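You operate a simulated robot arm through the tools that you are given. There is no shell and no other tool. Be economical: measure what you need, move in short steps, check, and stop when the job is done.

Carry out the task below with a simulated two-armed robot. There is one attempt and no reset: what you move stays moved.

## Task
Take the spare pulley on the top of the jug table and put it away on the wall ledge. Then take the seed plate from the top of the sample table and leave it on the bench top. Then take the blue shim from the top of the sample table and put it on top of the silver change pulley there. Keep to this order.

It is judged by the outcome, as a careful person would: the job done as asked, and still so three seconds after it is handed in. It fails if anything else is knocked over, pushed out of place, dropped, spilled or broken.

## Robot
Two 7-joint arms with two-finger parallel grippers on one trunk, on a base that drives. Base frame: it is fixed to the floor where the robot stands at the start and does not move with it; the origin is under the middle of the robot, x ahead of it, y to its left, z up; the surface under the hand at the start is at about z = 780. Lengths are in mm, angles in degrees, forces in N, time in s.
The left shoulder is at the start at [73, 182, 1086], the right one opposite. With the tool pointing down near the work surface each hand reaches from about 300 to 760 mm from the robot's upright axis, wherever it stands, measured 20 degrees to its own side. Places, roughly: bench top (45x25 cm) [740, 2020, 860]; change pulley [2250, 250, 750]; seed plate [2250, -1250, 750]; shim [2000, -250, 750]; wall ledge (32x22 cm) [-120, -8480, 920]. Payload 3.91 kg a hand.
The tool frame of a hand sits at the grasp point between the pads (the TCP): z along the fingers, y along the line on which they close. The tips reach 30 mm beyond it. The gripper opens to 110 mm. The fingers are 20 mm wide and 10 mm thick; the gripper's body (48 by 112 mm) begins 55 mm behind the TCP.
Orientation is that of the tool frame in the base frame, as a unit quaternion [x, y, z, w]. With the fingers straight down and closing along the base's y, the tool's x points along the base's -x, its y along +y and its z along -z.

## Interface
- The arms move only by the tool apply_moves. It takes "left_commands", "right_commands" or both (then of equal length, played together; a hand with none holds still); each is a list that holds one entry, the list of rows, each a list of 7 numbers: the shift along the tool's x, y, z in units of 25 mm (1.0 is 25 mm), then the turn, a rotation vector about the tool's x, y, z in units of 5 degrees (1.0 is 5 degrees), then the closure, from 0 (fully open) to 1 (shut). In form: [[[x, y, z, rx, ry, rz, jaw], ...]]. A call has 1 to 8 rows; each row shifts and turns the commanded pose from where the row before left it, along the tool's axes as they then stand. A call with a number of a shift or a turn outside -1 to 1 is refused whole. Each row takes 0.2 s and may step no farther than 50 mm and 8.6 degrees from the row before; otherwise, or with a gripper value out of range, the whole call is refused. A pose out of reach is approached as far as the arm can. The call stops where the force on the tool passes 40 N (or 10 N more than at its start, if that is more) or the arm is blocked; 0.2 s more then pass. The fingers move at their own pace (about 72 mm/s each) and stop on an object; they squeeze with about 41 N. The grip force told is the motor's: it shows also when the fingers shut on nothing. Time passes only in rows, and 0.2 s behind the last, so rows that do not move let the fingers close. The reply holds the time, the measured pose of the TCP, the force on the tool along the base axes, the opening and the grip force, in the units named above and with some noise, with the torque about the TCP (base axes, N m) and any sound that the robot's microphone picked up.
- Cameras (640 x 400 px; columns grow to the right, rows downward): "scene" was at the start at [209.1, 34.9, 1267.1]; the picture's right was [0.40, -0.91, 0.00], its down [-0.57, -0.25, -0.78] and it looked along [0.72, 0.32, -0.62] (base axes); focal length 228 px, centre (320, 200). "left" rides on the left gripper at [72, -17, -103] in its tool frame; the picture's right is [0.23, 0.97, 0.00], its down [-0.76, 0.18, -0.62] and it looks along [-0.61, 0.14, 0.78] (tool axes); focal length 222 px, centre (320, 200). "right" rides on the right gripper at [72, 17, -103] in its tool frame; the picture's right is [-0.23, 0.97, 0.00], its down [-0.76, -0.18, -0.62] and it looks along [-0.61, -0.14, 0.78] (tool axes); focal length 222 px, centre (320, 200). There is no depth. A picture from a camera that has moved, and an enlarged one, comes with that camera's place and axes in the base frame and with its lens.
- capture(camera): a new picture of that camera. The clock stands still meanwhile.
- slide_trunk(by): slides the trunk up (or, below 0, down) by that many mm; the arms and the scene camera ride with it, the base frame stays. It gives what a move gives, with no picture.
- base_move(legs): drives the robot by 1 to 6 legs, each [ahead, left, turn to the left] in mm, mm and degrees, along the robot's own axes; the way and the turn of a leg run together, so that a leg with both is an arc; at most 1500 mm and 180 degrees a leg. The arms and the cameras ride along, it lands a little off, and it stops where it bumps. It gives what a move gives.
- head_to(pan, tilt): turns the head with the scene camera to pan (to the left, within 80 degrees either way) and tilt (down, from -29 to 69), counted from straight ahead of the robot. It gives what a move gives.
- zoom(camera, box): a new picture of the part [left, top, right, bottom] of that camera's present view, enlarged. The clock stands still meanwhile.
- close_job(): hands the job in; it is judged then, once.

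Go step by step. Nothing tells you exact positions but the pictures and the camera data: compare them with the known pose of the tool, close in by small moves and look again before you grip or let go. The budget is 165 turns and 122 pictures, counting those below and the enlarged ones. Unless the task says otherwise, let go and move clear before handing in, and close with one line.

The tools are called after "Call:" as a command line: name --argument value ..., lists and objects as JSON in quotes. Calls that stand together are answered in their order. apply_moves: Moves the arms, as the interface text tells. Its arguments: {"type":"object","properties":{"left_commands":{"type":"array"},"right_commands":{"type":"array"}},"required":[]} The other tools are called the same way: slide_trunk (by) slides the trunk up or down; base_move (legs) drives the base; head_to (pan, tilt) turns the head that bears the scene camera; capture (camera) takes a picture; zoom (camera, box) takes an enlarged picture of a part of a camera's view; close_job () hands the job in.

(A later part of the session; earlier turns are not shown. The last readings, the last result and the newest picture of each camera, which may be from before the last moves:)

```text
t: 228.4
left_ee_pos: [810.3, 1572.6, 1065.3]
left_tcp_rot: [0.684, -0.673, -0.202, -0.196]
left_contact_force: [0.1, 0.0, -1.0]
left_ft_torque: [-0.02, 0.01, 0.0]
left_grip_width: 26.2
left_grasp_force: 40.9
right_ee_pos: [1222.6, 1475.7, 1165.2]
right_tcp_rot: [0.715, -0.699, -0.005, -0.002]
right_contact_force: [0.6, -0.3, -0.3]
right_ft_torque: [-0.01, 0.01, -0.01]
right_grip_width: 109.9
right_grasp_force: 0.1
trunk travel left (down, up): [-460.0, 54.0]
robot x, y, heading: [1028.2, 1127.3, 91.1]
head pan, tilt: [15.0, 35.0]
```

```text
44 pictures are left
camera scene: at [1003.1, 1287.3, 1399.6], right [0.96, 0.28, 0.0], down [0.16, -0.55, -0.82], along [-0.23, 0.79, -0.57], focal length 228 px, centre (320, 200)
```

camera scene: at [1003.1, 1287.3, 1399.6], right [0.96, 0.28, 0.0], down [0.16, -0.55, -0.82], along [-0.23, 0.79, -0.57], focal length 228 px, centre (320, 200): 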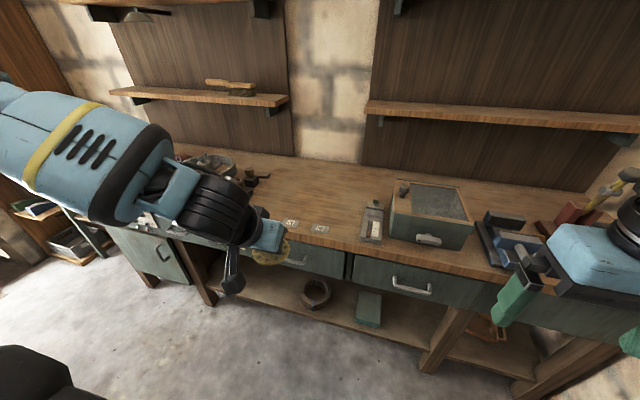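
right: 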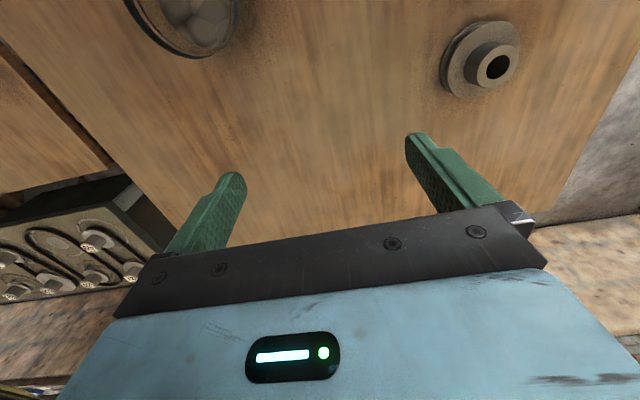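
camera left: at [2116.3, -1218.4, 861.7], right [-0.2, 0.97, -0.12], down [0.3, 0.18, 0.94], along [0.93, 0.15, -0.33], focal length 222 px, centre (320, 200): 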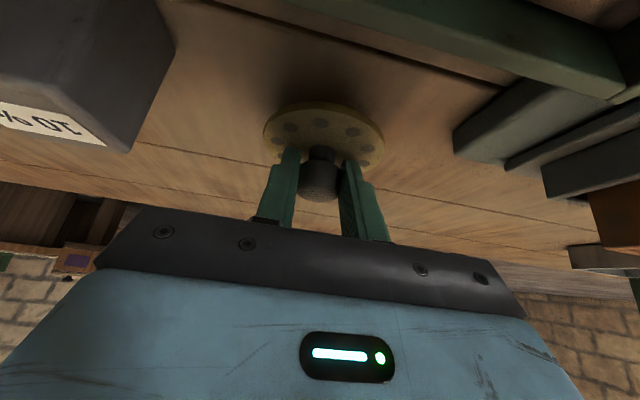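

The bench is clear over about x 500…950, y 1900…2130; I'll set the plate at about [740, 2020]. I move the base up to it.

Call:
base_move --legs '[[300, 65, -1]]'

Call:
apply_moves --left_commands '[[[-0.84, 0, 0.55, 0, 0, 0, 1], [-0.84, 0, 0.55, 0, 0, 0, 1], [-0.84, 0, 0.55, 0, 0, 0, 1], [-0.84, 0, 0.55, 0, 0, 0, 1], [-0.84, 0, 0.55, 0, 0, 0, 1], [0.2, 0, 0.3, 0, 0, 0, 1]]]'

Call:
capture --camera "scene"

Call:
capture --camera "left"

```text
t: 230.5
left_ee_pos: [750.2, 1875.1, 1065.9]
left_tcp_rot: [0.679, -0.678, -0.2, -0.198]
left_contact_force: [0.7, -0.9, -0.1]
left_ft_torque: [-0.04, -0.03, 0.03]
left_grip_width: 26.5
left_grasp_force: 40.9
right_ee_pos: [1160.5, 1771.4, 1165.2]
right_tcp_rot: [0.709, -0.705, -0.005, -0.003]
right_contact_force: [0.2, 0.4, -0.4]
right_ft_torque: [0.0, 0.02, 0.02]
right_grip_width: 109.8
right_grasp_force: 0.0
trunk travel left (down, up): [-460.0, 54.0]
robot x, y, heading: [964.5, 1424.2, 90.2]
head pan, tilt: [15.0, 35.0]
```

```text
t: 231.9
left_ee_pos: [749.2, 2000.7, 1055.9]
left_tcp_rot: [-0.678, 0.679, 0.2, 0.197]
left_contact_force: [0.0, -0.6, 0.4]
left_ft_torque: [-0.01, 0.0, -0.02]
left_grip_width: 26.1
left_grasp_force: 40.8
right_ee_pos: [1161.1, 1771.3, 1164.7]
right_tcp_rot: [0.709, -0.705, -0.006, -0.003]
right_contact_force: [0.3, 0.0, -0.6]
right_ft_torque: [0.01, -0.01, -0.01]
right_grip_width: 109.9
right_grasp_force: 0.1
trunk travel left (down, up): [-460.0, 54.0]
robot x, y, heading: [961.5, 1427.2, 90.2]
head pan, tilt: [15.0, 35.0]
```

```text
43 pictures are left
camera scene: at [937.3, 1586.2, 1399.6], right [0.97, 0.26, 0.0], down [0.15, -0.55, -0.82], along [-0.21, 0.79, -0.57], focal length 228 px, centre (320, 200)
```

scene: 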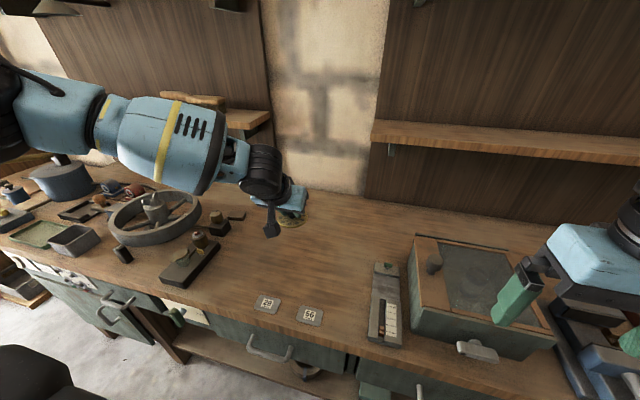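

```text
42 pictures are left
camera left: at [765.3, 1884.1, 1103.1], right [-0.97, -0.19, -0.12], down [-0.17, 0.3, 0.94], along [-0.14, 0.93, -0.33], focal length 222 px, centre (320, 200)
```

left: 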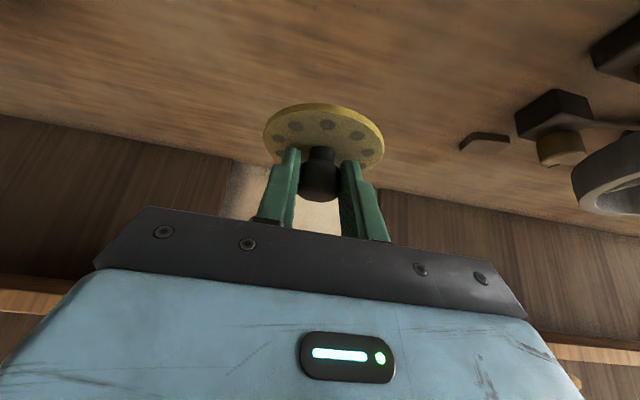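

Over the free bench area. I lower straight down 120 mm, then slowly.

Call:
apply_moves --left_commands '[[[0.54, 0, 0.84, 0, 0, 0, 1], [0.54, 0, 0.84, 0, 0, 0, 1], [0.54, 0, 0.84, 0, 0, 0, 1], [0.54, 0, 0.84, 0, 0, 0, 1], [0.43, 0, 0.67, 0, 0, 0, 1], [0, 0, 0, 0, 0, 0, 1]]]'

Call:
zoom --camera "scene" --box '[220, 150, 380, 270]'

```text
t: 233.3
left_ee_pos: [750.8, 2000.3, 935.0]
left_tcp_rot: [0.679, -0.678, -0.2, -0.198]
left_contact_force: [0.7, 0.3, -0.4]
left_ft_torque: [-0.01, -0.01, -0.01]
left_grip_width: 26.0
left_grasp_force: 40.9
right_ee_pos: [1160.2, 1769.3, 1165.8]
right_tcp_rot: [0.709, -0.705, -0.005, -0.003]
right_contact_force: [-0.6, 0.1, -0.2]
right_ft_torque: [0.01, 0.0, 0.0]
right_grip_width: 110.0
right_grasp_force: 0.1
trunk travel left (down, up): [-460.0, 54.0]
robot x, y, heading: [958.0, 1424.7, 90.4]
head pan, tilt: [15.0, 35.0]
```

```text
3.33 times, centred on (300, 210) of scene
camera zoom: at [937.5, 1586.3, 1399.6], right [0.97, 0.26, 0.0], down [0.15, -0.55, -0.82], along [-0.21, 0.79, -0.57], focal length 762 px, centre (387, 167)
```

zoom: 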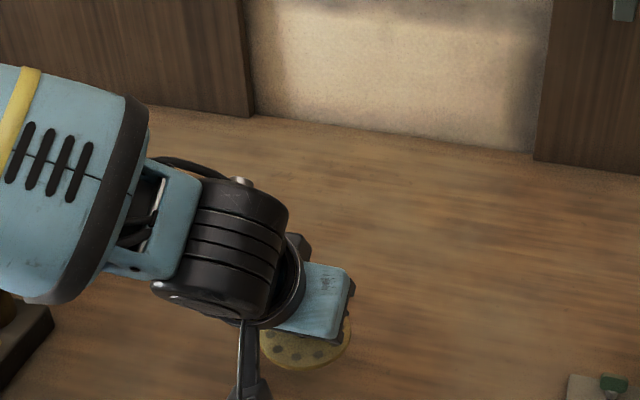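

Now down in small steps looking for contact.

Call:
apply_moves --left_commands '[[[0.16, 0, 0.25, 0, 0, 0, 1], [0.16, 0, 0.25, 0, 0, 0, 1], [0, 0, 0, 0, 0, 0, 1]]]'

Call:
apply_moves --left_commands '[[[0.09, 0, 0.13, 0, 0, 0, 1], [0.09, 0, 0.13, 0, 0, 0, 1], [0, 0, 0, 0, 0, 0, 1]]]'

Call:
apply_moves --left_commands '[[[0.09, 0, 0.13, 0, 0, 0, 1], [0, 0, 0, 0, 0, 0, 1]]]'

Call:
capture --camera "left"

```text
t: 234.1
left_ee_pos: [748.6, 1998.8, 920.1]
left_tcp_rot: [-0.678, 0.679, 0.201, 0.197]
left_contact_force: [0.0, 0.0, -1.5]
left_ft_torque: [-0.02, 0.02, -0.01]
left_grip_width: 26.0
left_grasp_force: 40.9
right_ee_pos: [1160.8, 1771.0, 1165.5]
right_tcp_rot: [0.709, -0.705, -0.005, -0.003]
right_contact_force: [0.0, 0.0, 0.0]
right_ft_torque: [0.01, -0.05, -0.03]
right_grip_width: 110.0
right_grasp_force: 0.0
trunk travel left (down, up): [-460.0, 54.0]
robot x, y, heading: [965.8, 1425.4, 90.4]
head pan, tilt: [15.0, 35.0]
```

```text
t: 234.9
left_ee_pos: [748.9, 1999.8, 912.3]
left_tcp_rot: [0.679, -0.678, -0.201, -0.198]
left_contact_force: [-0.5, 0.2, 0.5]
left_ft_torque: [0.01, 0.04, -0.03]
left_grip_width: 26.5
left_grasp_force: 41.3
right_ee_pos: [1160.7, 1771.3, 1165.4]
right_tcp_rot: [0.709, -0.705, -0.004, -0.003]
right_contact_force: [-1.0, 0.0, -0.4]
right_ft_torque: [0.01, 0.02, 0.01]
right_grip_width: 109.9
right_grasp_force: 0.1
trunk travel left (down, up): [-460.0, 54.0]
robot x, y, heading: [962.3, 1424.5, 90.0]
head pan, tilt: [15.0, 35.0]
```

```text
t: 235.5
left_ee_pos: [748.3, 2000.8, 908.4]
left_tcp_rot: [0.679, -0.678, -0.201, -0.197]
left_contact_force: [-0.1, 0.4, -0.6]
left_ft_torque: [-0.02, -0.01, 0.02]
left_grip_width: 26.2
left_grasp_force: 41.3
right_ee_pos: [1161.0, 1770.6, 1165.7]
right_tcp_rot: [0.709, -0.705, -0.005, -0.002]
right_contact_force: [0.2, 1.0, -0.3]
right_ft_torque: [0.02, -0.05, -0.01]
right_grip_width: 109.8
right_grasp_force: 0.0
trunk travel left (down, up): [-460.0, 54.0]
robot x, y, heading: [960.8, 1425.2, 90.2]
head pan, tilt: [15.0, 35.0]
```

```text
40 pictures are left
camera left: at [765.3, 1883.7, 955.3], right [-0.97, -0.19, -0.12], down [-0.17, 0.3, 0.94], along [-0.14, 0.93, -0.33], focal length 222 px, centre (320, 200)
```

left: 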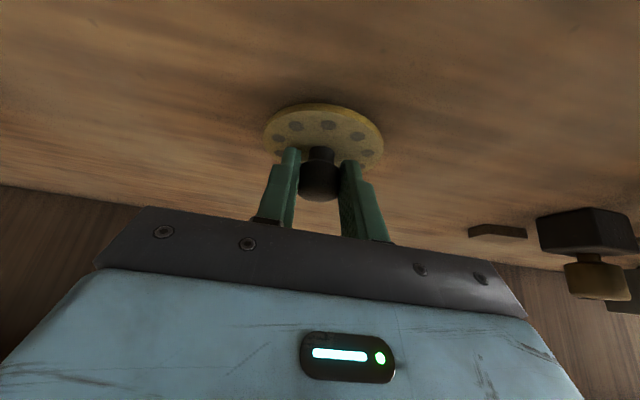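

Close to the surface but no contact yet; I continue in 3–4 mm steps.

Call:
apply_moves --left_commands '[[[0.08, 0, 0.12, 0, 0, 0, 1], [0, 0, 0, 0, 0, 0, 1]]]'

Call:
apply_moves --left_commands '[[[0.08, 0, 0.12, 0, 0, 0, 1], [0, 0, 0, 0, 0, 0, 1]]]'

```text
t: 236.1
left_ee_pos: [748.7, 2000.2, 905.8]
left_tcp_rot: [0.679, -0.678, -0.201, -0.197]
left_contact_force: [0.1, 0.4, -0.5]
left_ft_torque: [-0.01, -0.01, 0.04]
left_grip_width: 26.1
left_grasp_force: 41.3
right_ee_pos: [1161.0, 1771.1, 1165.3]
right_tcp_rot: [0.709, -0.705, -0.005, -0.002]
right_contact_force: [0.4, 0.1, 0.6]
right_ft_torque: [-0.03, -0.01, -0.01]
right_grip_width: 110.1
right_grasp_force: 0.0
trunk travel left (down, up): [-460.0, 54.0]
robot x, y, heading: [961.0, 1428.9, 90.2]
head pan, tilt: [15.0, 35.0]
```

```text
t: 236.7
left_ee_pos: [748.2, 2000.4, 901.9]
left_tcp_rot: [0.679, -0.678, -0.201, -0.198]
left_contact_force: [-0.6, 0.4, -1.0]
left_ft_torque: [0.0, 0.01, -0.02]
left_grip_width: 26.3
left_grasp_force: 40.9
right_ee_pos: [1160.0, 1770.4, 1163.9]
right_tcp_rot: [0.709, -0.705, -0.005, -0.003]
right_contact_force: [-0.9, -0.4, -0.3]
right_ft_torque: [-0.01, -0.02, -0.02]
right_grip_width: 109.9
right_grasp_force: 0.0
trunk travel left (down, up): [-460.0, 54.0]
robot x, y, heading: [963.1, 1425.6, 90.2]
head pan, tilt: [15.0, 35.0]
```

Call:
apply_moves --left_commands '[[[0.08, 0, 0.12, 0, 0, 0, 1], [0, 0, 0, 0, 0, 0, 1]]]'

Call:
apply_moves --left_commands '[[[0.08, 0, 0.12, 0, 0, 0, 1], [0, 0, 0, 0, 0, 0, 1]]]'

Call:
zoom --camera "left" --box '[220, 80, 420, 205]'

```text
t: 237.3
left_ee_pos: [750.0, 1999.2, 897.7]
left_tcp_rot: [0.679, -0.678, -0.201, -0.198]
left_contact_force: [-0.1, 0.3, -0.4]
left_ft_torque: [-0.01, 0.0, -0.01]
left_grip_width: 26.4
left_grasp_force: 41.0
right_ee_pos: [1160.6, 1771.5, 1165.7]
right_tcp_rot: [0.709, -0.705, -0.005, -0.002]
right_contact_force: [0.0, 0.5, -0.6]
right_ft_torque: [-0.02, 0.01, -0.01]
right_grip_width: 109.9
right_grasp_force: 0.0
trunk travel left (down, up): [-460.0, 54.0]
robot x, y, heading: [960.2, 1428.4, 90.3]
head pan, tilt: [15.0, 35.0]
```

```text
t: 237.9
left_ee_pos: [749.7, 2001.2, 897.2]
left_tcp_rot: [-0.678, 0.678, 0.203, 0.2]
left_contact_force: [-0.2, -0.9, 13.5]
left_ft_torque: [-0.13, 0.45, 0.11]
left_grip_width: 26.1
left_grasp_force: 40.5
right_ee_pos: [1160.7, 1770.3, 1165.6]
right_tcp_rot: [0.709, -0.705, -0.006, -0.003]
right_contact_force: [0.2, 0.2, 0.5]
right_ft_torque: [-0.02, -0.03, -0.01]
right_grip_width: 109.9
right_grasp_force: 0.1
trunk travel left (down, up): [-460.0, 54.0]
robot x, y, heading: [965.5, 1426.9, 90.2]
head pan, tilt: [15.0, 35.0]
```

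```text
3.20 times, centred on (320, 142) of left
camera zoom: at [765.6, 1883.8, 944.0], right [-0.97, -0.19, -0.12], down [-0.17, 0.3, 0.94], along [-0.14, 0.93, -0.32], focal length 711 px, centre (320, 384)
```

zoom: 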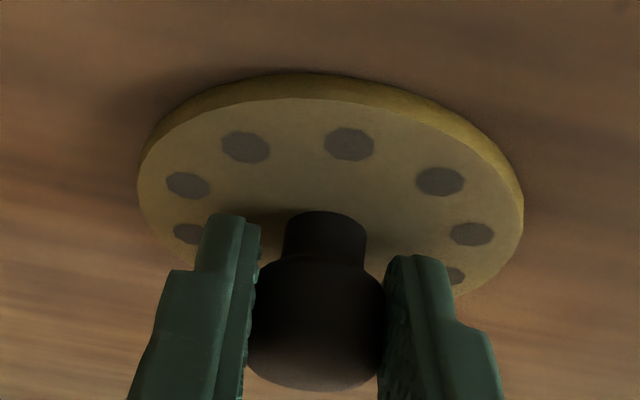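

Contact at last, 13.5 N. I ease up 1 mm, open, and withdraw along the fingers.

Call:
apply_moves --left_commands '[[[-0.03, 0, -0.04, 0, 0, 0, 1], [0, 0, 0, 0, 0, 0, 0.6], [0, 0, 0, 0, 0, 0, 0.45], [0, 0, 0, 0, 0, 0, 0.45]]]'

Call:
apply_moves --left_commands '[[[0, 0, -0.8, 0, 0, 0, 0.45], [0, 0, -1, 0, 0, 0, 0.45], [-0.4, 0, -0.9, 0, 0, 0, 0.45], [-0.4, 0, -0.9, 0, 0, 0, 0.45], [-0.4, 0, -0.9, 0, 0, 0, 0.45], [0, 0, -1, 0, 1, 0, 0.45], [0, 0, -1, 0, 1, 0, 0.45]]]'

Call:
capture --camera "scene"

```text
t: 238.9
left_ee_pos: [748.5, 1999.4, 897.2]
left_tcp_rot: [0.679, -0.678, -0.201, -0.197]
left_contact_force: [-2.6, 1.0, 11.0]
left_ft_torque: [0.07, -0.23, 0.05]
left_grip_width: 58.8
left_grasp_force: 0.0
right_ee_pos: [1160.1, 1769.3, 1165.5]
right_tcp_rot: [0.709, -0.705, -0.005, -0.002]
right_contact_force: [0.2, -0.7, 1.2]
right_ft_torque: [-0.01, 0.02, -0.01]
right_grip_width: 110.3
right_grasp_force: 0.0
trunk travel left (down, up): [-460.0, 54.0]
robot x, y, heading: [963.1, 1423.8, 90.2]
head pan, tilt: [15.0, 35.0]
```

```text
t: 240.5
left_ee_pos: [749.4, 1939.0, 1051.6]
left_tcp_rot: [0.694, -0.693, -0.14, -0.137]
left_contact_force: [-0.5, 0.1, 0.6]
left_ft_torque: [0.0, 0.05, -0.01]
left_grip_width: 60.4
left_grasp_force: 0.2
right_ee_pos: [1160.2, 1770.1, 1166.8]
right_tcp_rot: [0.709, -0.705, -0.005, -0.002]
right_contact_force: [0.9, -0.2, 0.3]
right_ft_torque: [0.02, 0.0, -0.01]
right_grip_width: 110.0
right_grasp_force: 0.0
trunk travel left (down, up): [-460.0, 54.0]
robot x, y, heading: [962.5, 1430.8, 90.3]
head pan, tilt: [15.0, 35.0]
```

```text
38 pictures are left
camera scene: at [937.6, 1586.1, 1399.6], right [0.97, 0.26, 0.0], down [0.15, -0.55, -0.82], along [-0.21, 0.79, -0.57], focal length 228 px, centre (320, 200)
```

scene: 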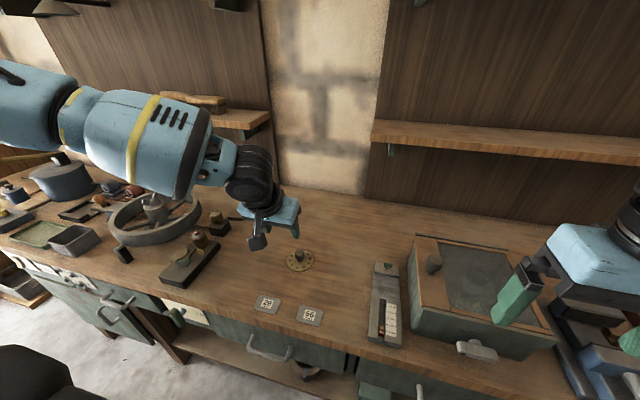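

The seed plate rests on the bench. I tuck the hand, back off, turn right and drive to the sample table's other part for the shim and change pulley.

Call:
base_move --legs '[[-400, 0, 0], [0, 0, -90], [380, -900, 0]]'

Call:
head_to --pan 0 --tilt 38

Call:
capture --camera "scene"

```text
t: 254.7
left_ee_pos: [1849.3, 324.3, 1050.4]
left_tcp_rot: [0.008, 0.98, 0.001, 0.197]
left_contact_force: [-0.4, 0.6, 1.1]
left_ft_torque: [0.02, 0.01, 0.01]
left_grip_width: 60.4
left_grasp_force: 0.0
right_ee_pos: [1674.4, -83.6, 1165.2]
right_tcp_rot: [0.006, 1.0, 0.003, 0.005]
right_contact_force: [-0.1, 1.0, -0.3]
right_ft_torque: [-0.02, -0.01, -0.01]
right_grip_width: 110.0
right_grasp_force: 0.1
trunk travel left (down, up): [-460.0, 54.0]
robot x, y, heading: [1333.1, 119.3, -0.9]
head pan, tilt: [15.0, 35.0]
```

```text
t: 255.4
left_ee_pos: [1849.8, 324.1, 1051.1]
left_tcp_rot: [0.008, 0.98, 0.0, 0.197]
left_contact_force: [0.6, -0.2, 0.2]
left_ft_torque: [0.03, 0.01, 0.01]
left_grip_width: 60.4
left_grasp_force: 0.0
right_ee_pos: [1674.5, -84.8, 1165.4]
right_tcp_rot: [0.006, 1.0, 0.002, 0.006]
right_contact_force: [-0.4, -0.6, 0.6]
right_ft_torque: [-0.02, -0.04, 0.0]
right_grip_width: 109.9
right_grasp_force: 0.0
trunk travel left (down, up): [-460.0, 54.0]
robot x, y, heading: [1329.5, 118.6, -1.0]
head pan, tilt: [0.0, 38.0]
```

```text
37 pictures are left
camera scene: at [1492.8, 117.7, 1395.0], right [-0.01, -1.0, 0.0], down [-0.62, 0.01, -0.79], along [0.79, -0.01, -0.62], focal length 228 px, centre (320, 200)
```

scene: 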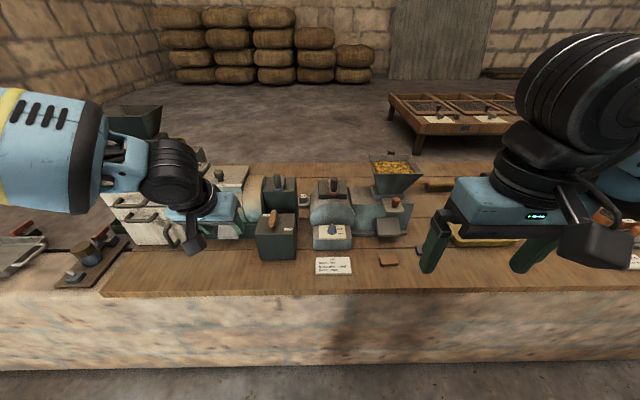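

I zoom on the middle and on the shim area.

Call:
zoom --camera "scene" --box '[240, 160, 400, 280]'

Call:
zoom --camera "scene" --box '[360, 180, 520, 280]'

```text
3.33 times, centred on (320, 220) of scene
camera zoom: at [1492.8, 117.7, 1395.0], right [-0.01, -1.0, 0.0], down [-0.62, 0.01, -0.79], along [0.79, -0.01, -0.62], focal length 762 px, centre (320, 133)
```

zoom: 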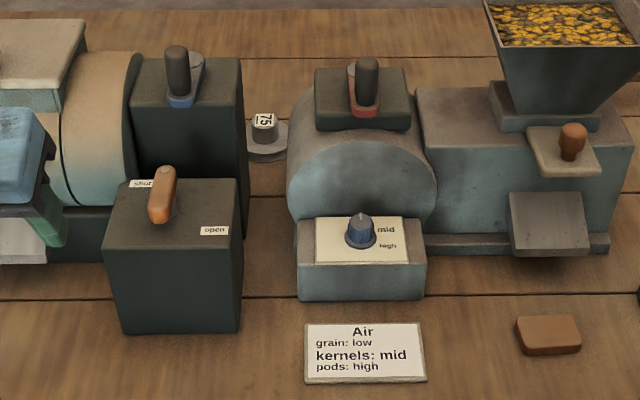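

```text
4.00 times, centred on (440, 230) of scene
camera zoom: at [1492.8, 117.7, 1395.0], right [-0.01, -1.0, 0.0], down [-0.62, 0.01, -0.79], along [0.79, -0.01, -0.62], focal length 914 px, centre (-160, 80)
```

zoom: 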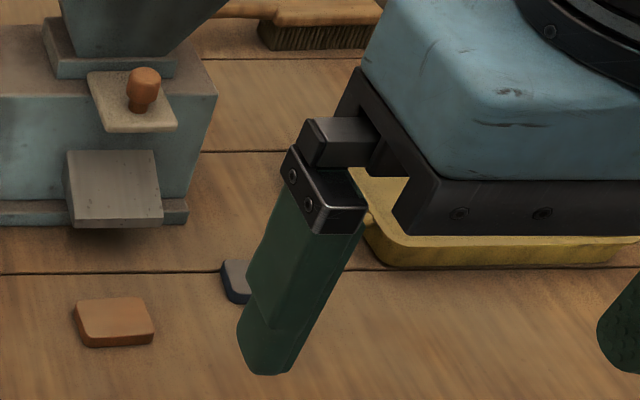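

The change pulley (marked 75) stands in a narrow gap between two machines at about [2275, 178]; I need to know that gap's size and the machine heights. I drive closer and look with the left wrist camera from above.

Call:
base_move --legs '[[0, -150, 0.9], [255, 0, 0]]'

Call:
apply_moves --left_commands '[[[-0.5, 0, -1, 0, 1, 0, 0.3], [-0.5, 0, -1, 0, 1, 0, 0.3], [-0.5, 0, -0.5, 0, 1, 0, 0.3], [0, 0, 0, 0, 1, 0, 0.3], [0, 0, 0, 0, 0.7, 0, 0.3]]]'

Call:
capture --camera "left"

Call:
capture --camera "scene"

```text
t: 258.8
left_ee_pos: [2094.3, 180.2, 1050.6]
left_tcp_rot: [0.001, 0.98, 0.001, 0.198]
left_contact_force: [0.3, 0.5, 0.0]
left_ft_torque: [-0.01, 0.03, 0.01]
left_grip_width: 60.3
left_grasp_force: 0.1
right_ee_pos: [1923.9, -231.3, 1166.1]
right_tcp_rot: [-0.002, 1.0, 0.002, 0.006]
right_contact_force: [0.6, -0.3, -0.4]
right_ft_torque: [-0.01, 0.04, 0.02]
right_grip_width: 109.7
right_grasp_force: 0.2
trunk travel left (down, up): [-460.0, 54.0]
robot x, y, heading: [1580.8, -31.4, 0.1]
head pan, tilt: [0.0, 38.0]
```

```text
t: 260.0
left_ee_pos: [2110.2, 180.8, 1119.8]
left_tcp_rot: [0.001, 1.0, 0.001, -0.008]
left_contact_force: [0.0, -0.3, 0.3]
left_ft_torque: [0.02, -0.02, -0.01]
left_grip_width: 76.6
left_grasp_force: 0.0
right_ee_pos: [1925.5, -231.6, 1165.4]
right_tcp_rot: [-0.001, 1.0, 0.002, 0.005]
right_contact_force: [0.2, 0.3, 0.0]
right_ft_torque: [0.01, 0.04, 0.02]
right_grip_width: 110.0
right_grasp_force: 0.0
trunk travel left (down, up): [-460.0, 54.0]
robot x, y, heading: [1581.0, -31.7, 0.1]
head pan, tilt: [0.0, 38.0]
```

```text
34 pictures are left
camera left: at [2037.9, 162.3, 1225.2], right [-0.23, 0.97, 0.01], down [0.77, 0.17, 0.61], along [0.59, 0.14, -0.79], focal length 222 px, centre (320, 200)
```

left: 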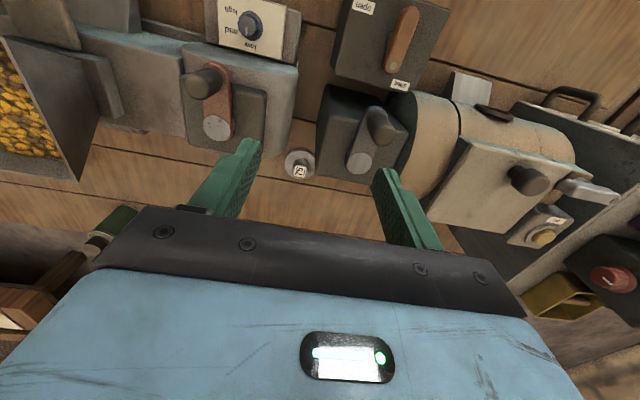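

```text
33 pictures are left
camera scene: at [1741.1, -31.6, 1394.9], right [0.0, -1.0, 0.0], down [-0.62, 0.0, -0.79], along [0.79, 0.0, -0.62], focal length 228 px, centre (320, 200)
```

scene: 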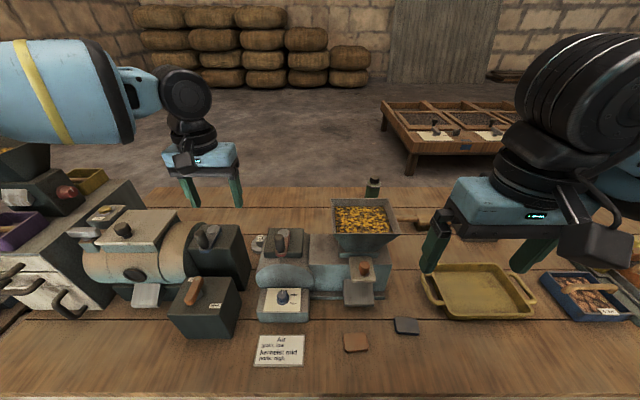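

The wrist view shows the pulley between the two machines; I zoom for the clearances, and on the shim.

Call:
zoom --camera "left" --box '[200, 60, 440, 210]'

Call:
zoom --camera "scene" --box '[330, 290, 450, 370]'

```text
2.67 times, centred on (320, 135) of left
camera zoom: at [2037.9, 162.3, 1225.2], right [-0.23, 0.97, 0.01], down [0.77, 0.17, 0.61], along [0.59, 0.14, -0.79], focal length 592 px, centre (320, 373)
```

zoom: 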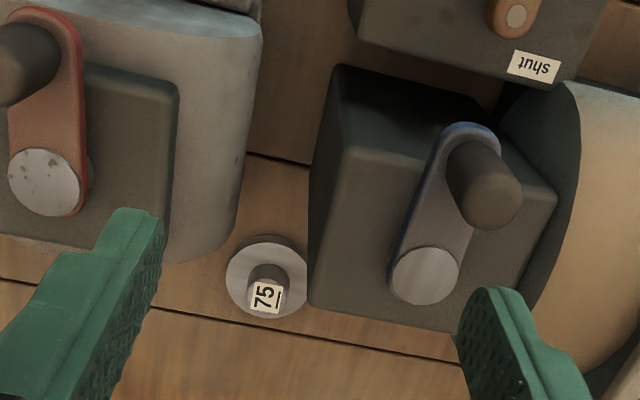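

```text
5.00 times, centred on (390, 330) of scene
camera zoom: at [1741.1, -31.6, 1394.9], right [0.0, -1.0, 0.0], down [-0.62, 0.0, -0.79], along [0.79, 0.0, -0.62], focal length 1142 px, centre (-30, -450)
```

zoom: 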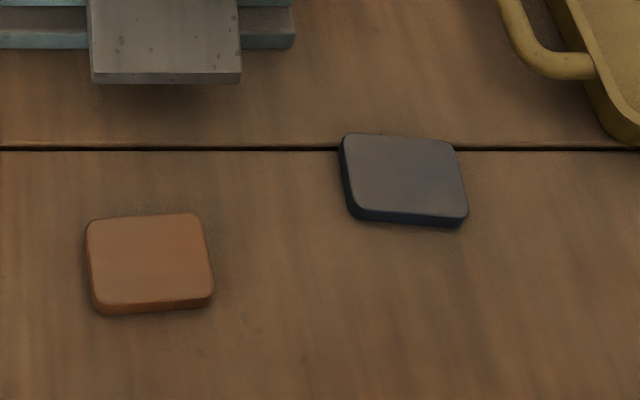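

The pulley ([2288, 176], hub top ≈ 797, Ø32) stands just behind both machines, so a straight-down hand closing along y fits. The shim lies at about [2012, −261], ~61 mm along y and ~37 mm along x. I shift the base right, lower the trunk, and bring the left hand above the shim.

Call:
base_move --legs '[[0, -440, 0]]'

Call:
slide_trunk --by -100

Call:
apply_moves --left_commands '[[[1, 0, 0.6, 0, 0, 0, 0], [1, 0, 0.6, 0, 0, 0, 0], [1, 0, 0.6, 0, 0, 0, 0], [0.9, 0, 0.6, 0, 0, 0, 0], [0, 0, 0.6, 0, 0, 0, 0], [0, 0, 0, 0, 0, 0, 0]]]'

Call:
capture --camera "left"

```text
t: 264.5
left_ee_pos: [2108.3, -274.0, 1121.4]
left_tcp_rot: [0.007, 1.0, 0.002, -0.007]
left_contact_force: [0.2, -0.2, -0.1]
left_ft_torque: [0.02, 0.01, -0.02]
left_grip_width: 76.4
left_grasp_force: 0.1
right_ee_pos: [1920.2, -683.7, 1164.9]
right_tcp_rot: [0.003, 1.0, 0.0, 0.005]
right_contact_force: [0.1, -0.4, 0.7]
right_ft_torque: [-0.05, 0.01, 0.0]
right_grip_width: 110.2
right_grasp_force: 0.0
trunk travel left (down, up): [-460.0, 54.0]
robot x, y, heading: [1577.6, -477.1, -0.5]
head pan, tilt: [0.0, 38.0]
```

```text
t: 265.8
left_ee_pos: [2108.4, -274.9, 1021.9]
left_tcp_rot: [0.006, 1.0, 0.002, -0.008]
left_contact_force: [-0.8, -0.9, 0.1]
left_ft_torque: [-0.01, -0.01, -0.01]
left_grip_width: 77.0
left_grasp_force: 0.1
right_ee_pos: [1920.5, -683.9, 1066.3]
right_tcp_rot: [0.003, 1.0, 0.002, 0.005]
right_contact_force: [0.0, -0.6, 0.3]
right_ft_torque: [-0.01, 0.02, 0.0]
right_grip_width: 110.0
right_grasp_force: 0.1
trunk travel left (down, up): [-360.0, 154.0]
robot x, y, heading: [1575.8, -481.5, -1.0]
head pan, tilt: [0.0, 38.0]
```

```text
t: 267.2
left_ee_pos: [2011.1, -273.6, 947.3]
left_tcp_rot: [0.007, 1.0, 0.002, -0.007]
left_contact_force: [-0.3, -0.8, 0.1]
left_ft_torque: [0.0, 0.02, 0.02]
left_grip_width: 110.0
left_grasp_force: 0.1
right_ee_pos: [1919.2, -682.6, 1065.4]
right_tcp_rot: [0.003, 1.0, 0.002, 0.005]
right_contact_force: [0.1, 0.2, 0.8]
right_ft_torque: [-0.01, 0.0, -0.01]
right_grip_width: 110.2
right_grasp_force: 0.1
trunk travel left (down, up): [-360.0, 154.0]
robot x, y, heading: [1577.9, -481.1, -0.5]
head pan, tilt: [0.0, 38.0]
```

```text
30 pictures are left
camera left: at [1938.9, -289.5, 1051.5], right [-0.22, 0.98, 0.01], down [0.77, 0.17, 0.61], along [0.6, 0.14, -0.79], focal length 222 px, centre (320, 200)
```

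left: 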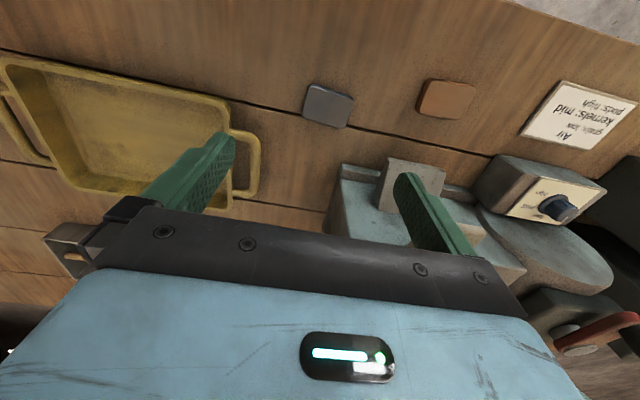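

Shim centre reads [2014, −261], edges parallel to the axes. I centre over it and lower to ~30 mm above.

Call:
apply_moves --left_commands '[[[-0.12, 0.5, 0.9, 0, 0, 0, 0], [0, 0, 1, 0, 0, 0, 0], [0, 0, 1, 0, 0, 0, 0], [0, 0, 1, 0, 0, 0, 0], [0, 0, 1, 0, 0, 0, 0], [0, 0, 0.6, 0, 0, 0, 0], [0, 0, 0, 0, 0, 0, 0]]]'

Call:
capture --camera "left"

```text
t: 268.8
left_ee_pos: [2013.0, -259.1, 809.7]
left_tcp_rot: [0.007, 1.0, 0.001, -0.006]
left_contact_force: [0.2, -0.4, 0.4]
left_ft_torque: [-0.02, -0.01, 0.0]
left_grip_width: 110.1
left_grasp_force: 0.0
right_ee_pos: [1920.6, -681.6, 1065.6]
right_tcp_rot: [0.004, 1.0, 0.001, 0.006]
right_contact_force: [1.0, -0.2, -0.2]
right_ft_torque: [-0.01, -0.04, 0.01]
right_grip_width: 110.2
right_grasp_force: 0.0
trunk travel left (down, up): [-360.0, 154.0]
robot x, y, heading: [1574.2, -479.6, -0.7]
head pan, tilt: [0.0, 38.0]
```

```text
29 pictures are left
camera left: at [1940.3, -275.7, 913.9], right [-0.22, 0.98, 0.01], down [0.77, 0.17, 0.61], along [0.6, 0.14, -0.79], focal length 222 px, centre (320, 200)
```

left: 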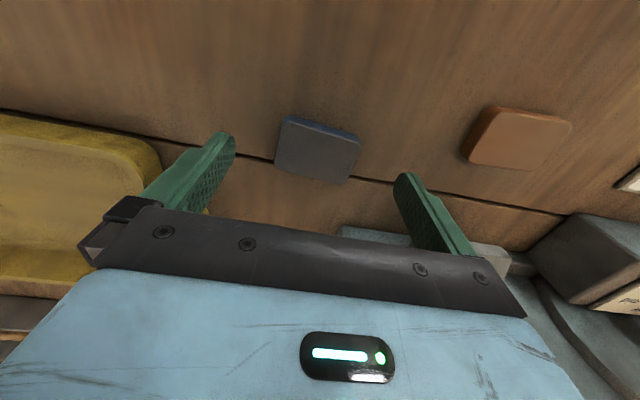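

Aligned. I lower so the tips are ~3 mm above the table and close.

Call:
apply_moves --left_commands '[[[0, -0.06, 0.5, 0, 0, 0, 0], [0, 0, 0.4, 0, 0, 0, 0], [0, 0, 0.15, 0, 0, 0, 0], [0, 0, 0, 0, 0, 0, 0]]]'

Call:
apply_moves --left_commands '[[[0, 0, 0, 0, 0, 0, 0.3], [0, 0, 0, 0, 0, 0, 0.5], [0, 0, 0, 0, 0, 0, 0.7], [0, 0, 0, 0, 0, 0, 1], [0, 0, 0, 0, 0, 0, 1]]]'

Call:
capture --camera "left"

```text
t: 269.8
left_ee_pos: [2012.1, -260.6, 784.3]
left_tcp_rot: [0.005, 1.0, 0.001, -0.007]
left_contact_force: [0.0, 0.5, 0.2]
left_ft_torque: [0.04, -0.05, -0.02]
left_grip_width: 110.1
left_grasp_force: 0.1
right_ee_pos: [1920.3, -682.7, 1065.5]
right_tcp_rot: [0.004, 1.0, 0.001, 0.005]
right_contact_force: [-0.6, -0.2, 0.4]
right_ft_torque: [0.02, 0.01, -0.03]
right_grip_width: 109.9
right_grasp_force: 0.1
trunk travel left (down, up): [-360.0, 154.0]
robot x, y, heading: [1581.7, -474.1, -0.5]
head pan, tilt: [0.0, 38.0]
```

```text
t: 271.0
left_ee_pos: [2012.5, -261.3, 784.0]
left_tcp_rot: [0.006, 1.0, 0.002, -0.006]
left_contact_force: [-0.6, 0.2, 0.0]
left_ft_torque: [-0.07, 0.02, -0.02]
left_grip_width: 60.6
left_grasp_force: 40.7
right_ee_pos: [1920.5, -682.8, 1066.3]
right_tcp_rot: [0.004, 1.0, 0.002, 0.006]
right_contact_force: [0.3, 0.2, -0.3]
right_ft_torque: [-0.02, 0.0, -0.01]
right_grip_width: 110.1
right_grasp_force: 0.0
trunk travel left (down, up): [-360.0, 154.0]
robot x, y, heading: [1574.0, -477.7, -0.8]
head pan, tilt: [0.0, 38.0]
```

```text
28 pictures are left
camera left: at [1939.7, -277.1, 887.9], right [-0.22, 0.98, 0.01], down [0.77, 0.17, 0.61], along [0.6, 0.14, -0.79], focal length 222 px, centre (320, 200)
```

left: 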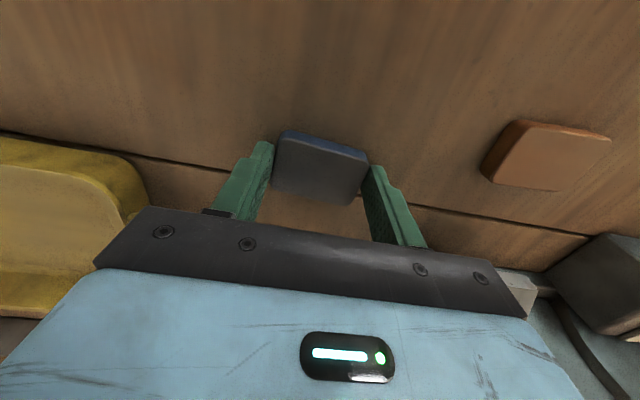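

Shim gripped (60.6 mm). I lift it, raise the trunk, and then retract for the base move.

Call:
apply_moves --left_commands '[[[0, 0, -0.5, 0, 0, 0, 1], [0, 0, -1, 0, 0, 0, 1], [0, 0, -1, 0, 0, 0, 1], [0, 0, -1, 0, 0, 0, 1], [0, 0, -1, 0, 0, 0, 1], [0, 0, -1, 0, 0, 0, 1], [0, 0, -1, 0, 0, 0, 1], [0, 0, -1, 0, 0, 0, 1]]]'

Call:
slide_trunk --by 130

Call:
capture --camera "left"

```text
t: 272.8
left_ee_pos: [2013.6, -263.0, 971.1]
left_tcp_rot: [0.005, 1.0, 0.002, -0.008]
left_contact_force: [0.0, 0.7, -2.5]
left_ft_torque: [-0.04, -0.01, -0.01]
left_grip_width: 60.4
left_grasp_force: 40.9
right_ee_pos: [1920.6, -683.4, 1065.4]
right_tcp_rot: [0.004, 1.0, 0.001, 0.005]
right_contact_force: [-0.2, 0.2, 0.0]
right_ft_torque: [-0.02, 0.01, -0.01]
right_grip_width: 110.0
right_grasp_force: 0.0
trunk travel left (down, up): [-360.0, 154.0]
robot x, y, heading: [1581.4, -479.7, -0.5]
head pan, tilt: [0.0, 38.0]
```

```text
t: 274.4
left_ee_pos: [2014.0, -262.3, 1099.8]
left_tcp_rot: [0.006, 1.0, 0.002, -0.009]
left_contact_force: [0.4, -0.2, -1.5]
left_ft_torque: [-0.01, 0.04, -0.05]
left_grip_width: 60.4
left_grasp_force: 40.9
right_ee_pos: [1921.8, -681.8, 1193.4]
right_tcp_rot: [0.003, 1.0, 0.002, 0.005]
right_contact_force: [0.4, -0.5, -0.4]
right_ft_torque: [0.0, 0.04, -0.02]
right_grip_width: 110.0
right_grasp_force: 0.2
trunk travel left (down, up): [-490.0, 24.0]
robot x, y, heading: [1575.2, -476.8, -0.2]
head pan, tilt: [0.0, 38.0]
```

```text
27 pictures are left
camera left: at [1943.1, -278.1, 1204.2], right [-0.22, 0.98, 0.01], down [0.77, 0.17, 0.61], along [0.6, 0.14, -0.79], focal length 222 px, centre (320, 200)
```

left: 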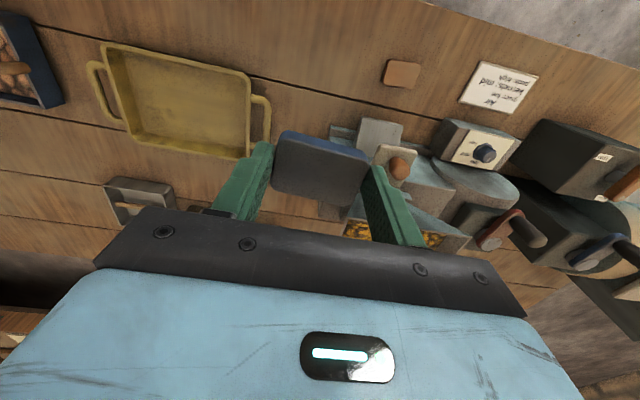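

I shift the base left to y ≈ 95 and turn right 50°, bringing the left shoulder forward.

Call:
base_move --legs '[[0, 572, 0], [0, 0, -50]]'

Call:
head_to --pan 50 --tilt 38

Call:
capture --camera "scene"

```text
t: 282.1
left_ee_pos: [2034.9, -100.8, 1101.9]
left_tcp_rot: [0.42, 0.907, 0.004, -0.006]
left_contact_force: [-0.4, -0.5, -2.0]
left_ft_torque: [-0.03, 0.01, -0.01]
left_grip_width: 59.9
left_grasp_force: 41.3
right_ee_pos: [1655.1, -306.2, 1196.4]
right_tcp_rot: [0.419, 0.908, -0.001, 0.005]
right_contact_force: [-0.3, 0.0, 1.0]
right_ft_torque: [-0.02, 0.01, 0.03]
right_grip_width: 109.9
right_grasp_force: 0.1
trunk travel left (down, up): [-490.0, 24.0]
robot x, y, heading: [1587.3, 89.5, -49.6]
head pan, tilt: [0.0, 38.0]
```

```text
t: 283.3
left_ee_pos: [2034.8, -101.7, 1102.0]
left_tcp_rot: [0.42, 0.907, 0.005, -0.006]
left_contact_force: [-0.4, -0.3, -2.6]
left_ft_torque: [0.0, 0.01, 0.03]
left_grip_width: 60.0
left_grasp_force: 41.0
right_ee_pos: [1656.2, -305.0, 1195.8]
right_tcp_rot: [0.419, 0.908, 0.0, 0.006]
right_contact_force: [0.4, -0.6, 0.4]
right_ft_torque: [-0.02, -0.02, 0.01]
right_grip_width: 110.1
right_grasp_force: 0.1
trunk travel left (down, up): [-490.0, 24.0]
robot x, y, heading: [1580.8, 88.7, -49.9]
head pan, tilt: [50.0, 38.0]
```

```text
26 pictures are left
camera scene: at [1697.5, 53.7, 1431.1], right [0.01, -1.0, 0.0], down [-0.62, 0.0, -0.79], along [0.79, 0.0, -0.62], focal length 228 px, centre (320, 200)
```

scene: 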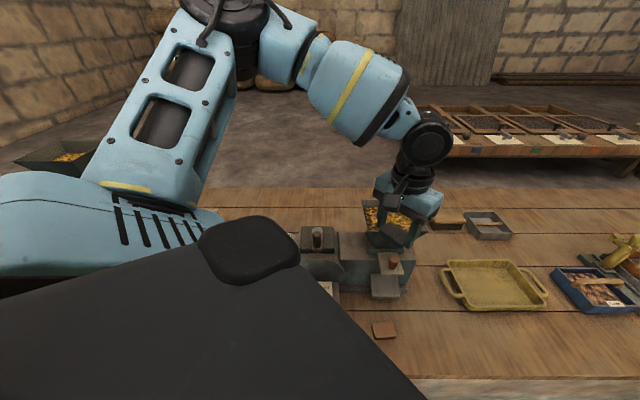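

I edge 20 mm toward the counter, then turn the hand back square to the table (50° left).

Call:
base_move --legs '[[13, 15, 0]]'

Call:
apply_moves --left_commands '[[[0, 0, 0, 0, 0, -1, 1], [0, 0, 0, 0, 0, -1, 1], [0, 0, 0, 0, 0, -1, 1], [0, 0, 0, 0, 0, -1, 1], [0, 0, 0, 0, 0, -1, 1], [0, 0, 0, 0, 0, -1, 1], [0, 0, 0, 0, 0, -1, 1], [0, 0, 0, 0, 0, -1, 1]]]'

Call:
apply_moves --left_commands '[[[0, 0, 0, 0, 0, -1, 1], [0, 0, 0, 0, 0, -0.95, 1], [0, 1, 0, 0, 0, 0, 1], [0, 1, 0, 0, 0, 0, 1], [0, 1, 0, 0, 0, 0, 1], [0, 1, 0, 0, 0, 0, 1], [0, 1, 0, 0, 0, 0, 1], [0, 1, 0, 0, 0, 0, 1]]]'

```text
t: 284.1
left_ee_pos: [2052.4, -100.7, 1101.9]
left_tcp_rot: [0.421, 0.907, 0.004, -0.004]
left_contact_force: [0.4, 0.1, -3.1]
left_ft_torque: [0.06, 0.03, 0.02]
left_grip_width: 59.4
left_grasp_force: 40.9
right_ee_pos: [1674.0, -305.5, 1196.4]
right_tcp_rot: [0.419, 0.908, -0.001, 0.006]
right_contact_force: [-0.8, -0.3, 0.7]
right_ft_torque: [-0.02, -0.01, -0.01]
right_grip_width: 110.1
right_grasp_force: 0.0
trunk travel left (down, up): [-490.0, 24.0]
robot x, y, heading: [1602.8, 86.7, -49.4]
head pan, tilt: [50.0, 38.0]
```

```text
t: 285.9
left_ee_pos: [2053.4, -101.5, 1101.2]
left_tcp_rot: [0.084, 0.996, 0.006, -0.005]
left_contact_force: [0.0, 0.4, -2.2]
left_ft_torque: [0.01, 0.01, -0.01]
left_grip_width: 59.5
left_grasp_force: 41.1
right_ee_pos: [1675.4, -305.5, 1195.5]
right_tcp_rot: [0.418, 0.908, 0.0, 0.006]
right_contact_force: [-0.7, -0.5, -0.4]
right_ft_torque: [-0.01, -0.01, 0.02]
right_grip_width: 110.1
right_grasp_force: 0.2
trunk travel left (down, up): [-490.0, 24.0]
robot x, y, heading: [1602.3, 88.3, -49.6]
head pan, tilt: [50.0, 38.0]
```

```text
t: 287.7
left_ee_pos: [2053.3, 49.7, 1104.1]
left_tcp_rot: [0.0, 1.0, 0.006, -0.003]
left_contact_force: [0.0, 0.7, -2.4]
left_ft_torque: [-0.04, -0.03, -0.02]
left_grip_width: 59.5
left_grasp_force: 41.7
right_ee_pos: [1674.9, -304.3, 1195.6]
right_tcp_rot: [0.419, 0.908, -0.001, 0.006]
right_contact_force: [0.3, 0.9, 0.5]
right_ft_torque: [0.01, 0.01, 0.0]
right_grip_width: 109.9
right_grasp_force: 0.0
trunk travel left (down, up): [-490.0, 24.0]
robot x, y, heading: [1603.6, 85.9, -49.7]
head pan, tilt: [50.0, 38.0]
```

Square again at [2053, 50]. I move over the machines toward the pulley.

Call:
apply_moves --left_commands '[[[-1, 0.63, 0, 0, 0, 0, 1], [-1, 0.63, 0, 0, 0, 0, 1], [-1, 0.63, 0, 0, 0, 0, 1], [-1, 0.63, 0, 0, 0, 0, 1], [-1, 0.63, 0, 0, 0, 0, 1], [-1, 0.63, 0, 0, 0, 0, 1], [-1, 0.63, 0, 0, 0, 0, 1], [-1, 0.63, 0, 0, 0, 0, 1]]]'

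Call:
capture --camera "left"

Call:
capture --camera "scene"

```text
t: 289.5
left_ee_pos: [2257.3, 174.2, 1104.2]
left_tcp_rot: [0.0, 1.0, 0.006, -0.003]
left_contact_force: [0.5, 1.5, -1.8]
left_ft_torque: [0.03, 0.0, -0.01]
left_grip_width: 59.5
left_grasp_force: 40.7
right_ee_pos: [1675.8, -304.6, 1195.5]
right_tcp_rot: [0.42, 0.908, -0.002, 0.006]
right_contact_force: [-0.5, -0.4, 0.8]
right_ft_torque: [0.0, 0.02, -0.01]
right_grip_width: 110.2
right_grasp_force: 0.0
trunk travel left (down, up): [-490.0, 24.0]
robot x, y, heading: [1600.3, 83.3, -49.8]
head pan, tilt: [50.0, 38.0]
```

```text
25 pictures are left
camera left: at [2184.4, 156.4, 1206.9], right [-0.23, 0.97, 0.01], down [0.77, 0.17, 0.62], along [0.6, 0.15, -0.78], focal length 222 px, centre (320, 200)
```

left: 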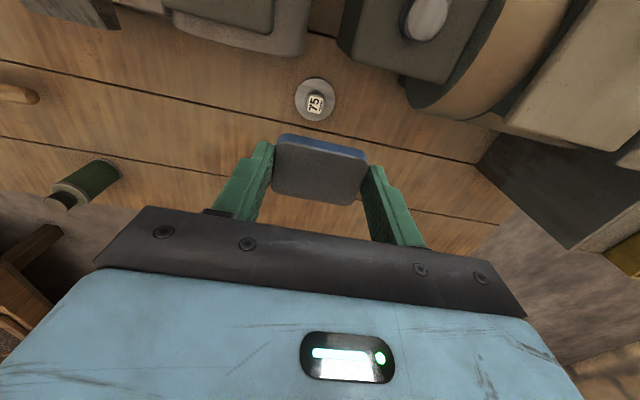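

```text
24 pictures are left
camera scene: at [1717.8, 54.2, 1431.1], right [0.01, -1.0, 0.0], down [-0.62, 0.0, -0.79], along [0.79, 0.0, -0.62], focal length 228 px, centre (320, 200)
```

scene: 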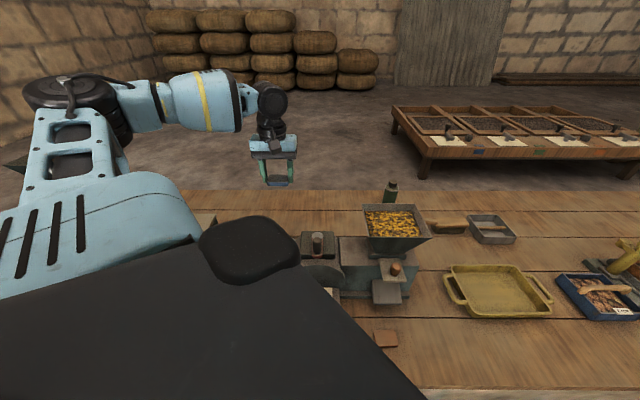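

Pulley reads [2287, 178]. I finish the 30 mm extension while lowering, then look again.

Call:
apply_moves --left_commands '[[[-0.4, 0.07, 0.5, 0, 0, 0, 1], [-0.4, 0.07, 0.7, 0, 0, 0, 1], [-0.4, 0, 0.8, 0, 0, 0, 1], [0, 0, 0.8, 0, 0, 0, 1], [0, 0, 0, 0, 0, 0, 1]]]'

Call:
capture --camera "left"

```text
t: 290.7
left_ee_pos: [2283.5, 180.2, 1034.5]
left_tcp_rot: [0.001, 1.0, 0.005, -0.003]
left_contact_force: [-0.1, -0.3, -2.8]
left_ft_torque: [-0.01, -0.01, 0.03]
left_grip_width: 59.6
left_grasp_force: 41.1
right_ee_pos: [1673.8, -305.7, 1195.8]
right_tcp_rot: [0.418, 0.908, -0.001, 0.006]
right_contact_force: [0.4, 0.5, 0.0]
right_ft_torque: [-0.01, -0.01, 0.01]
right_grip_width: 110.0
right_grasp_force: 0.0
trunk travel left (down, up): [-490.0, 24.0]
robot x, y, heading: [1601.2, 87.4, -50.0]
head pan, tilt: [50.0, 38.0]
```

```text
23 pictures are left
camera left: at [2210.9, 161.9, 1138.3], right [-0.23, 0.97, 0.01], down [0.77, 0.17, 0.62], along [0.6, 0.15, -0.78], focal length 222 px, centre (320, 200)
```

left: 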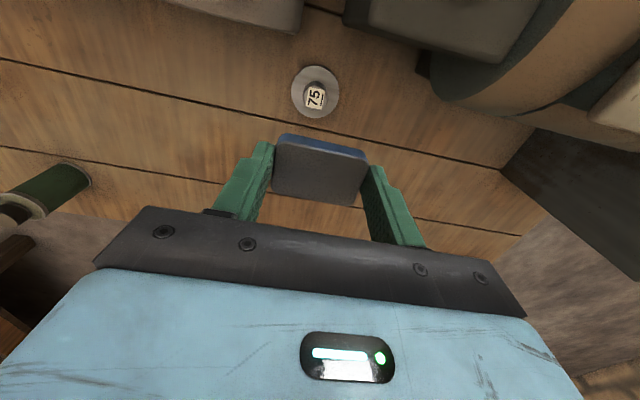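

Hub centre [2287.5, 177]; hand needs +4/−3 mm. I correct and lower 100 mm.

Call:
apply_moves --left_commands '[[[-0.16, -0.12, 0.8, 0, 0, 0, 1], [0, 0, 0.8, 0, 0, 0, 1], [0, 0, 0.8, 0, 0, 0, 1], [0, 0, 0.8, 0, 0, 0, 1], [0, 0, 0.8, 0, 0, 0, 1], [0, 0, 0, 0, 0, 0, 1]]]'

Call:
capture --camera "left"

Call:
zoom --camera "scene" --box '[160, 60, 400, 260]'

```text
t: 292.1
left_ee_pos: [2288.3, 177.7, 933.1]
left_tcp_rot: [0.0, 1.0, 0.006, -0.003]
left_contact_force: [-0.5, 0.0, -3.2]
left_ft_torque: [-0.01, 0.01, -0.03]
left_grip_width: 59.3
left_grasp_force: 40.8
right_ee_pos: [1674.6, -304.4, 1195.1]
right_tcp_rot: [0.418, 0.908, 0.0, 0.006]
right_contact_force: [0.2, -0.1, -0.8]
right_ft_torque: [-0.01, -0.01, -0.01]
right_grip_width: 110.0
right_grasp_force: 0.1
trunk travel left (down, up): [-490.0, 24.0]
robot x, y, heading: [1600.7, 85.7, -49.6]
head pan, tilt: [50.0, 38.0]
```

```text
22 pictures are left
camera left: at [2215.9, 160.0, 1036.7], right [-0.23, 0.97, 0.01], down [0.77, 0.17, 0.62], along [0.6, 0.15, -0.78], focal length 222 px, centre (320, 200)
```

left: 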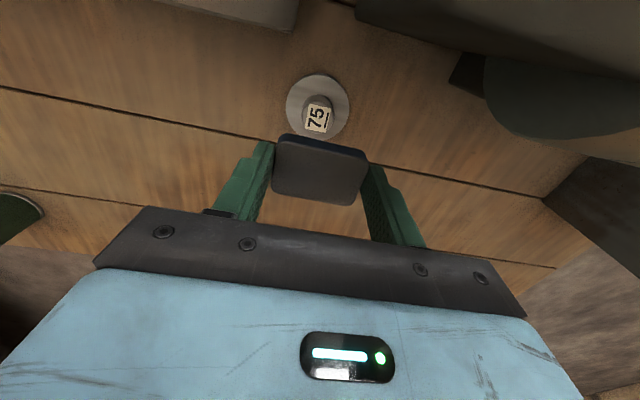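

```text
2.00 times, centred on (280, 160) of scene
camera zoom: at [1716.9, 53.9, 1431.2], right [0.01, -1.0, 0.0], down [-0.62, 0.0, -0.79], along [0.79, 0.0, -0.62], focal length 457 px, centre (400, 280)
```

zoom: 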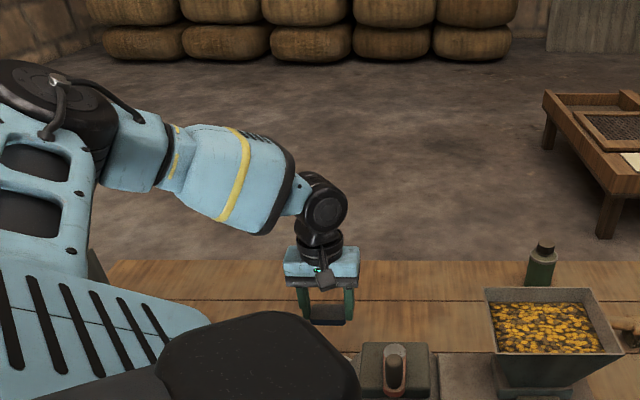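

Aligned on the hub. I lower another 75 mm, with the shim then ~25 mm above the hub.

Call:
apply_moves --left_commands '[[[0, 0.03, 0.6, 0, 0, 0, 1], [0, 0, 0.6, 0, 0, 0, 1], [0, 0, 0.6, 0, 0, 0, 1], [0, 0, 0.6, 0, 0, 0, 1], [0, 0, 0.6, 0, 0, 0, 1], [0, 0, 0, 0, 0, 0, 1]]]'

Call:
zoom --camera "left" --box '[200, 40, 440, 220]'

```text
t: 293.5
left_ee_pos: [2286.3, 180.1, 859.2]
left_tcp_rot: [0.0, 1.0, 0.006, -0.004]
left_contact_force: [-0.7, 0.4, -2.5]
left_ft_torque: [0.02, -0.03, 0.03]
left_grip_width: 59.6
left_grasp_force: 40.9
right_ee_pos: [1675.0, -305.8, 1195.1]
right_tcp_rot: [0.419, 0.908, -0.001, 0.006]
right_contact_force: [-0.4, -0.7, 0.6]
right_ft_torque: [0.02, -0.03, -0.01]
right_grip_width: 109.8
right_grasp_force: 0.0
trunk travel left (down, up): [-490.0, 24.0]
robot x, y, heading: [1604.6, 88.2, -49.5]
head pan, tilt: [50.0, 38.0]
```

```text
2.22 times, centred on (320, 130) of left
camera zoom: at [2214.2, 161.3, 962.5], right [-0.23, 0.97, 0.01], down [0.77, 0.17, 0.62], along [0.6, 0.15, -0.78], focal length 494 px, centre (320, 356)
```

zoom: 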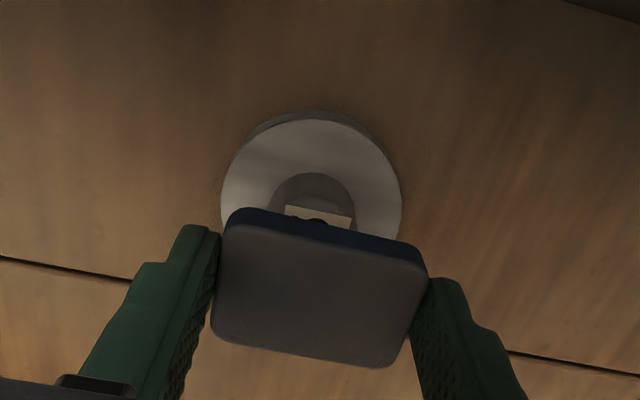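

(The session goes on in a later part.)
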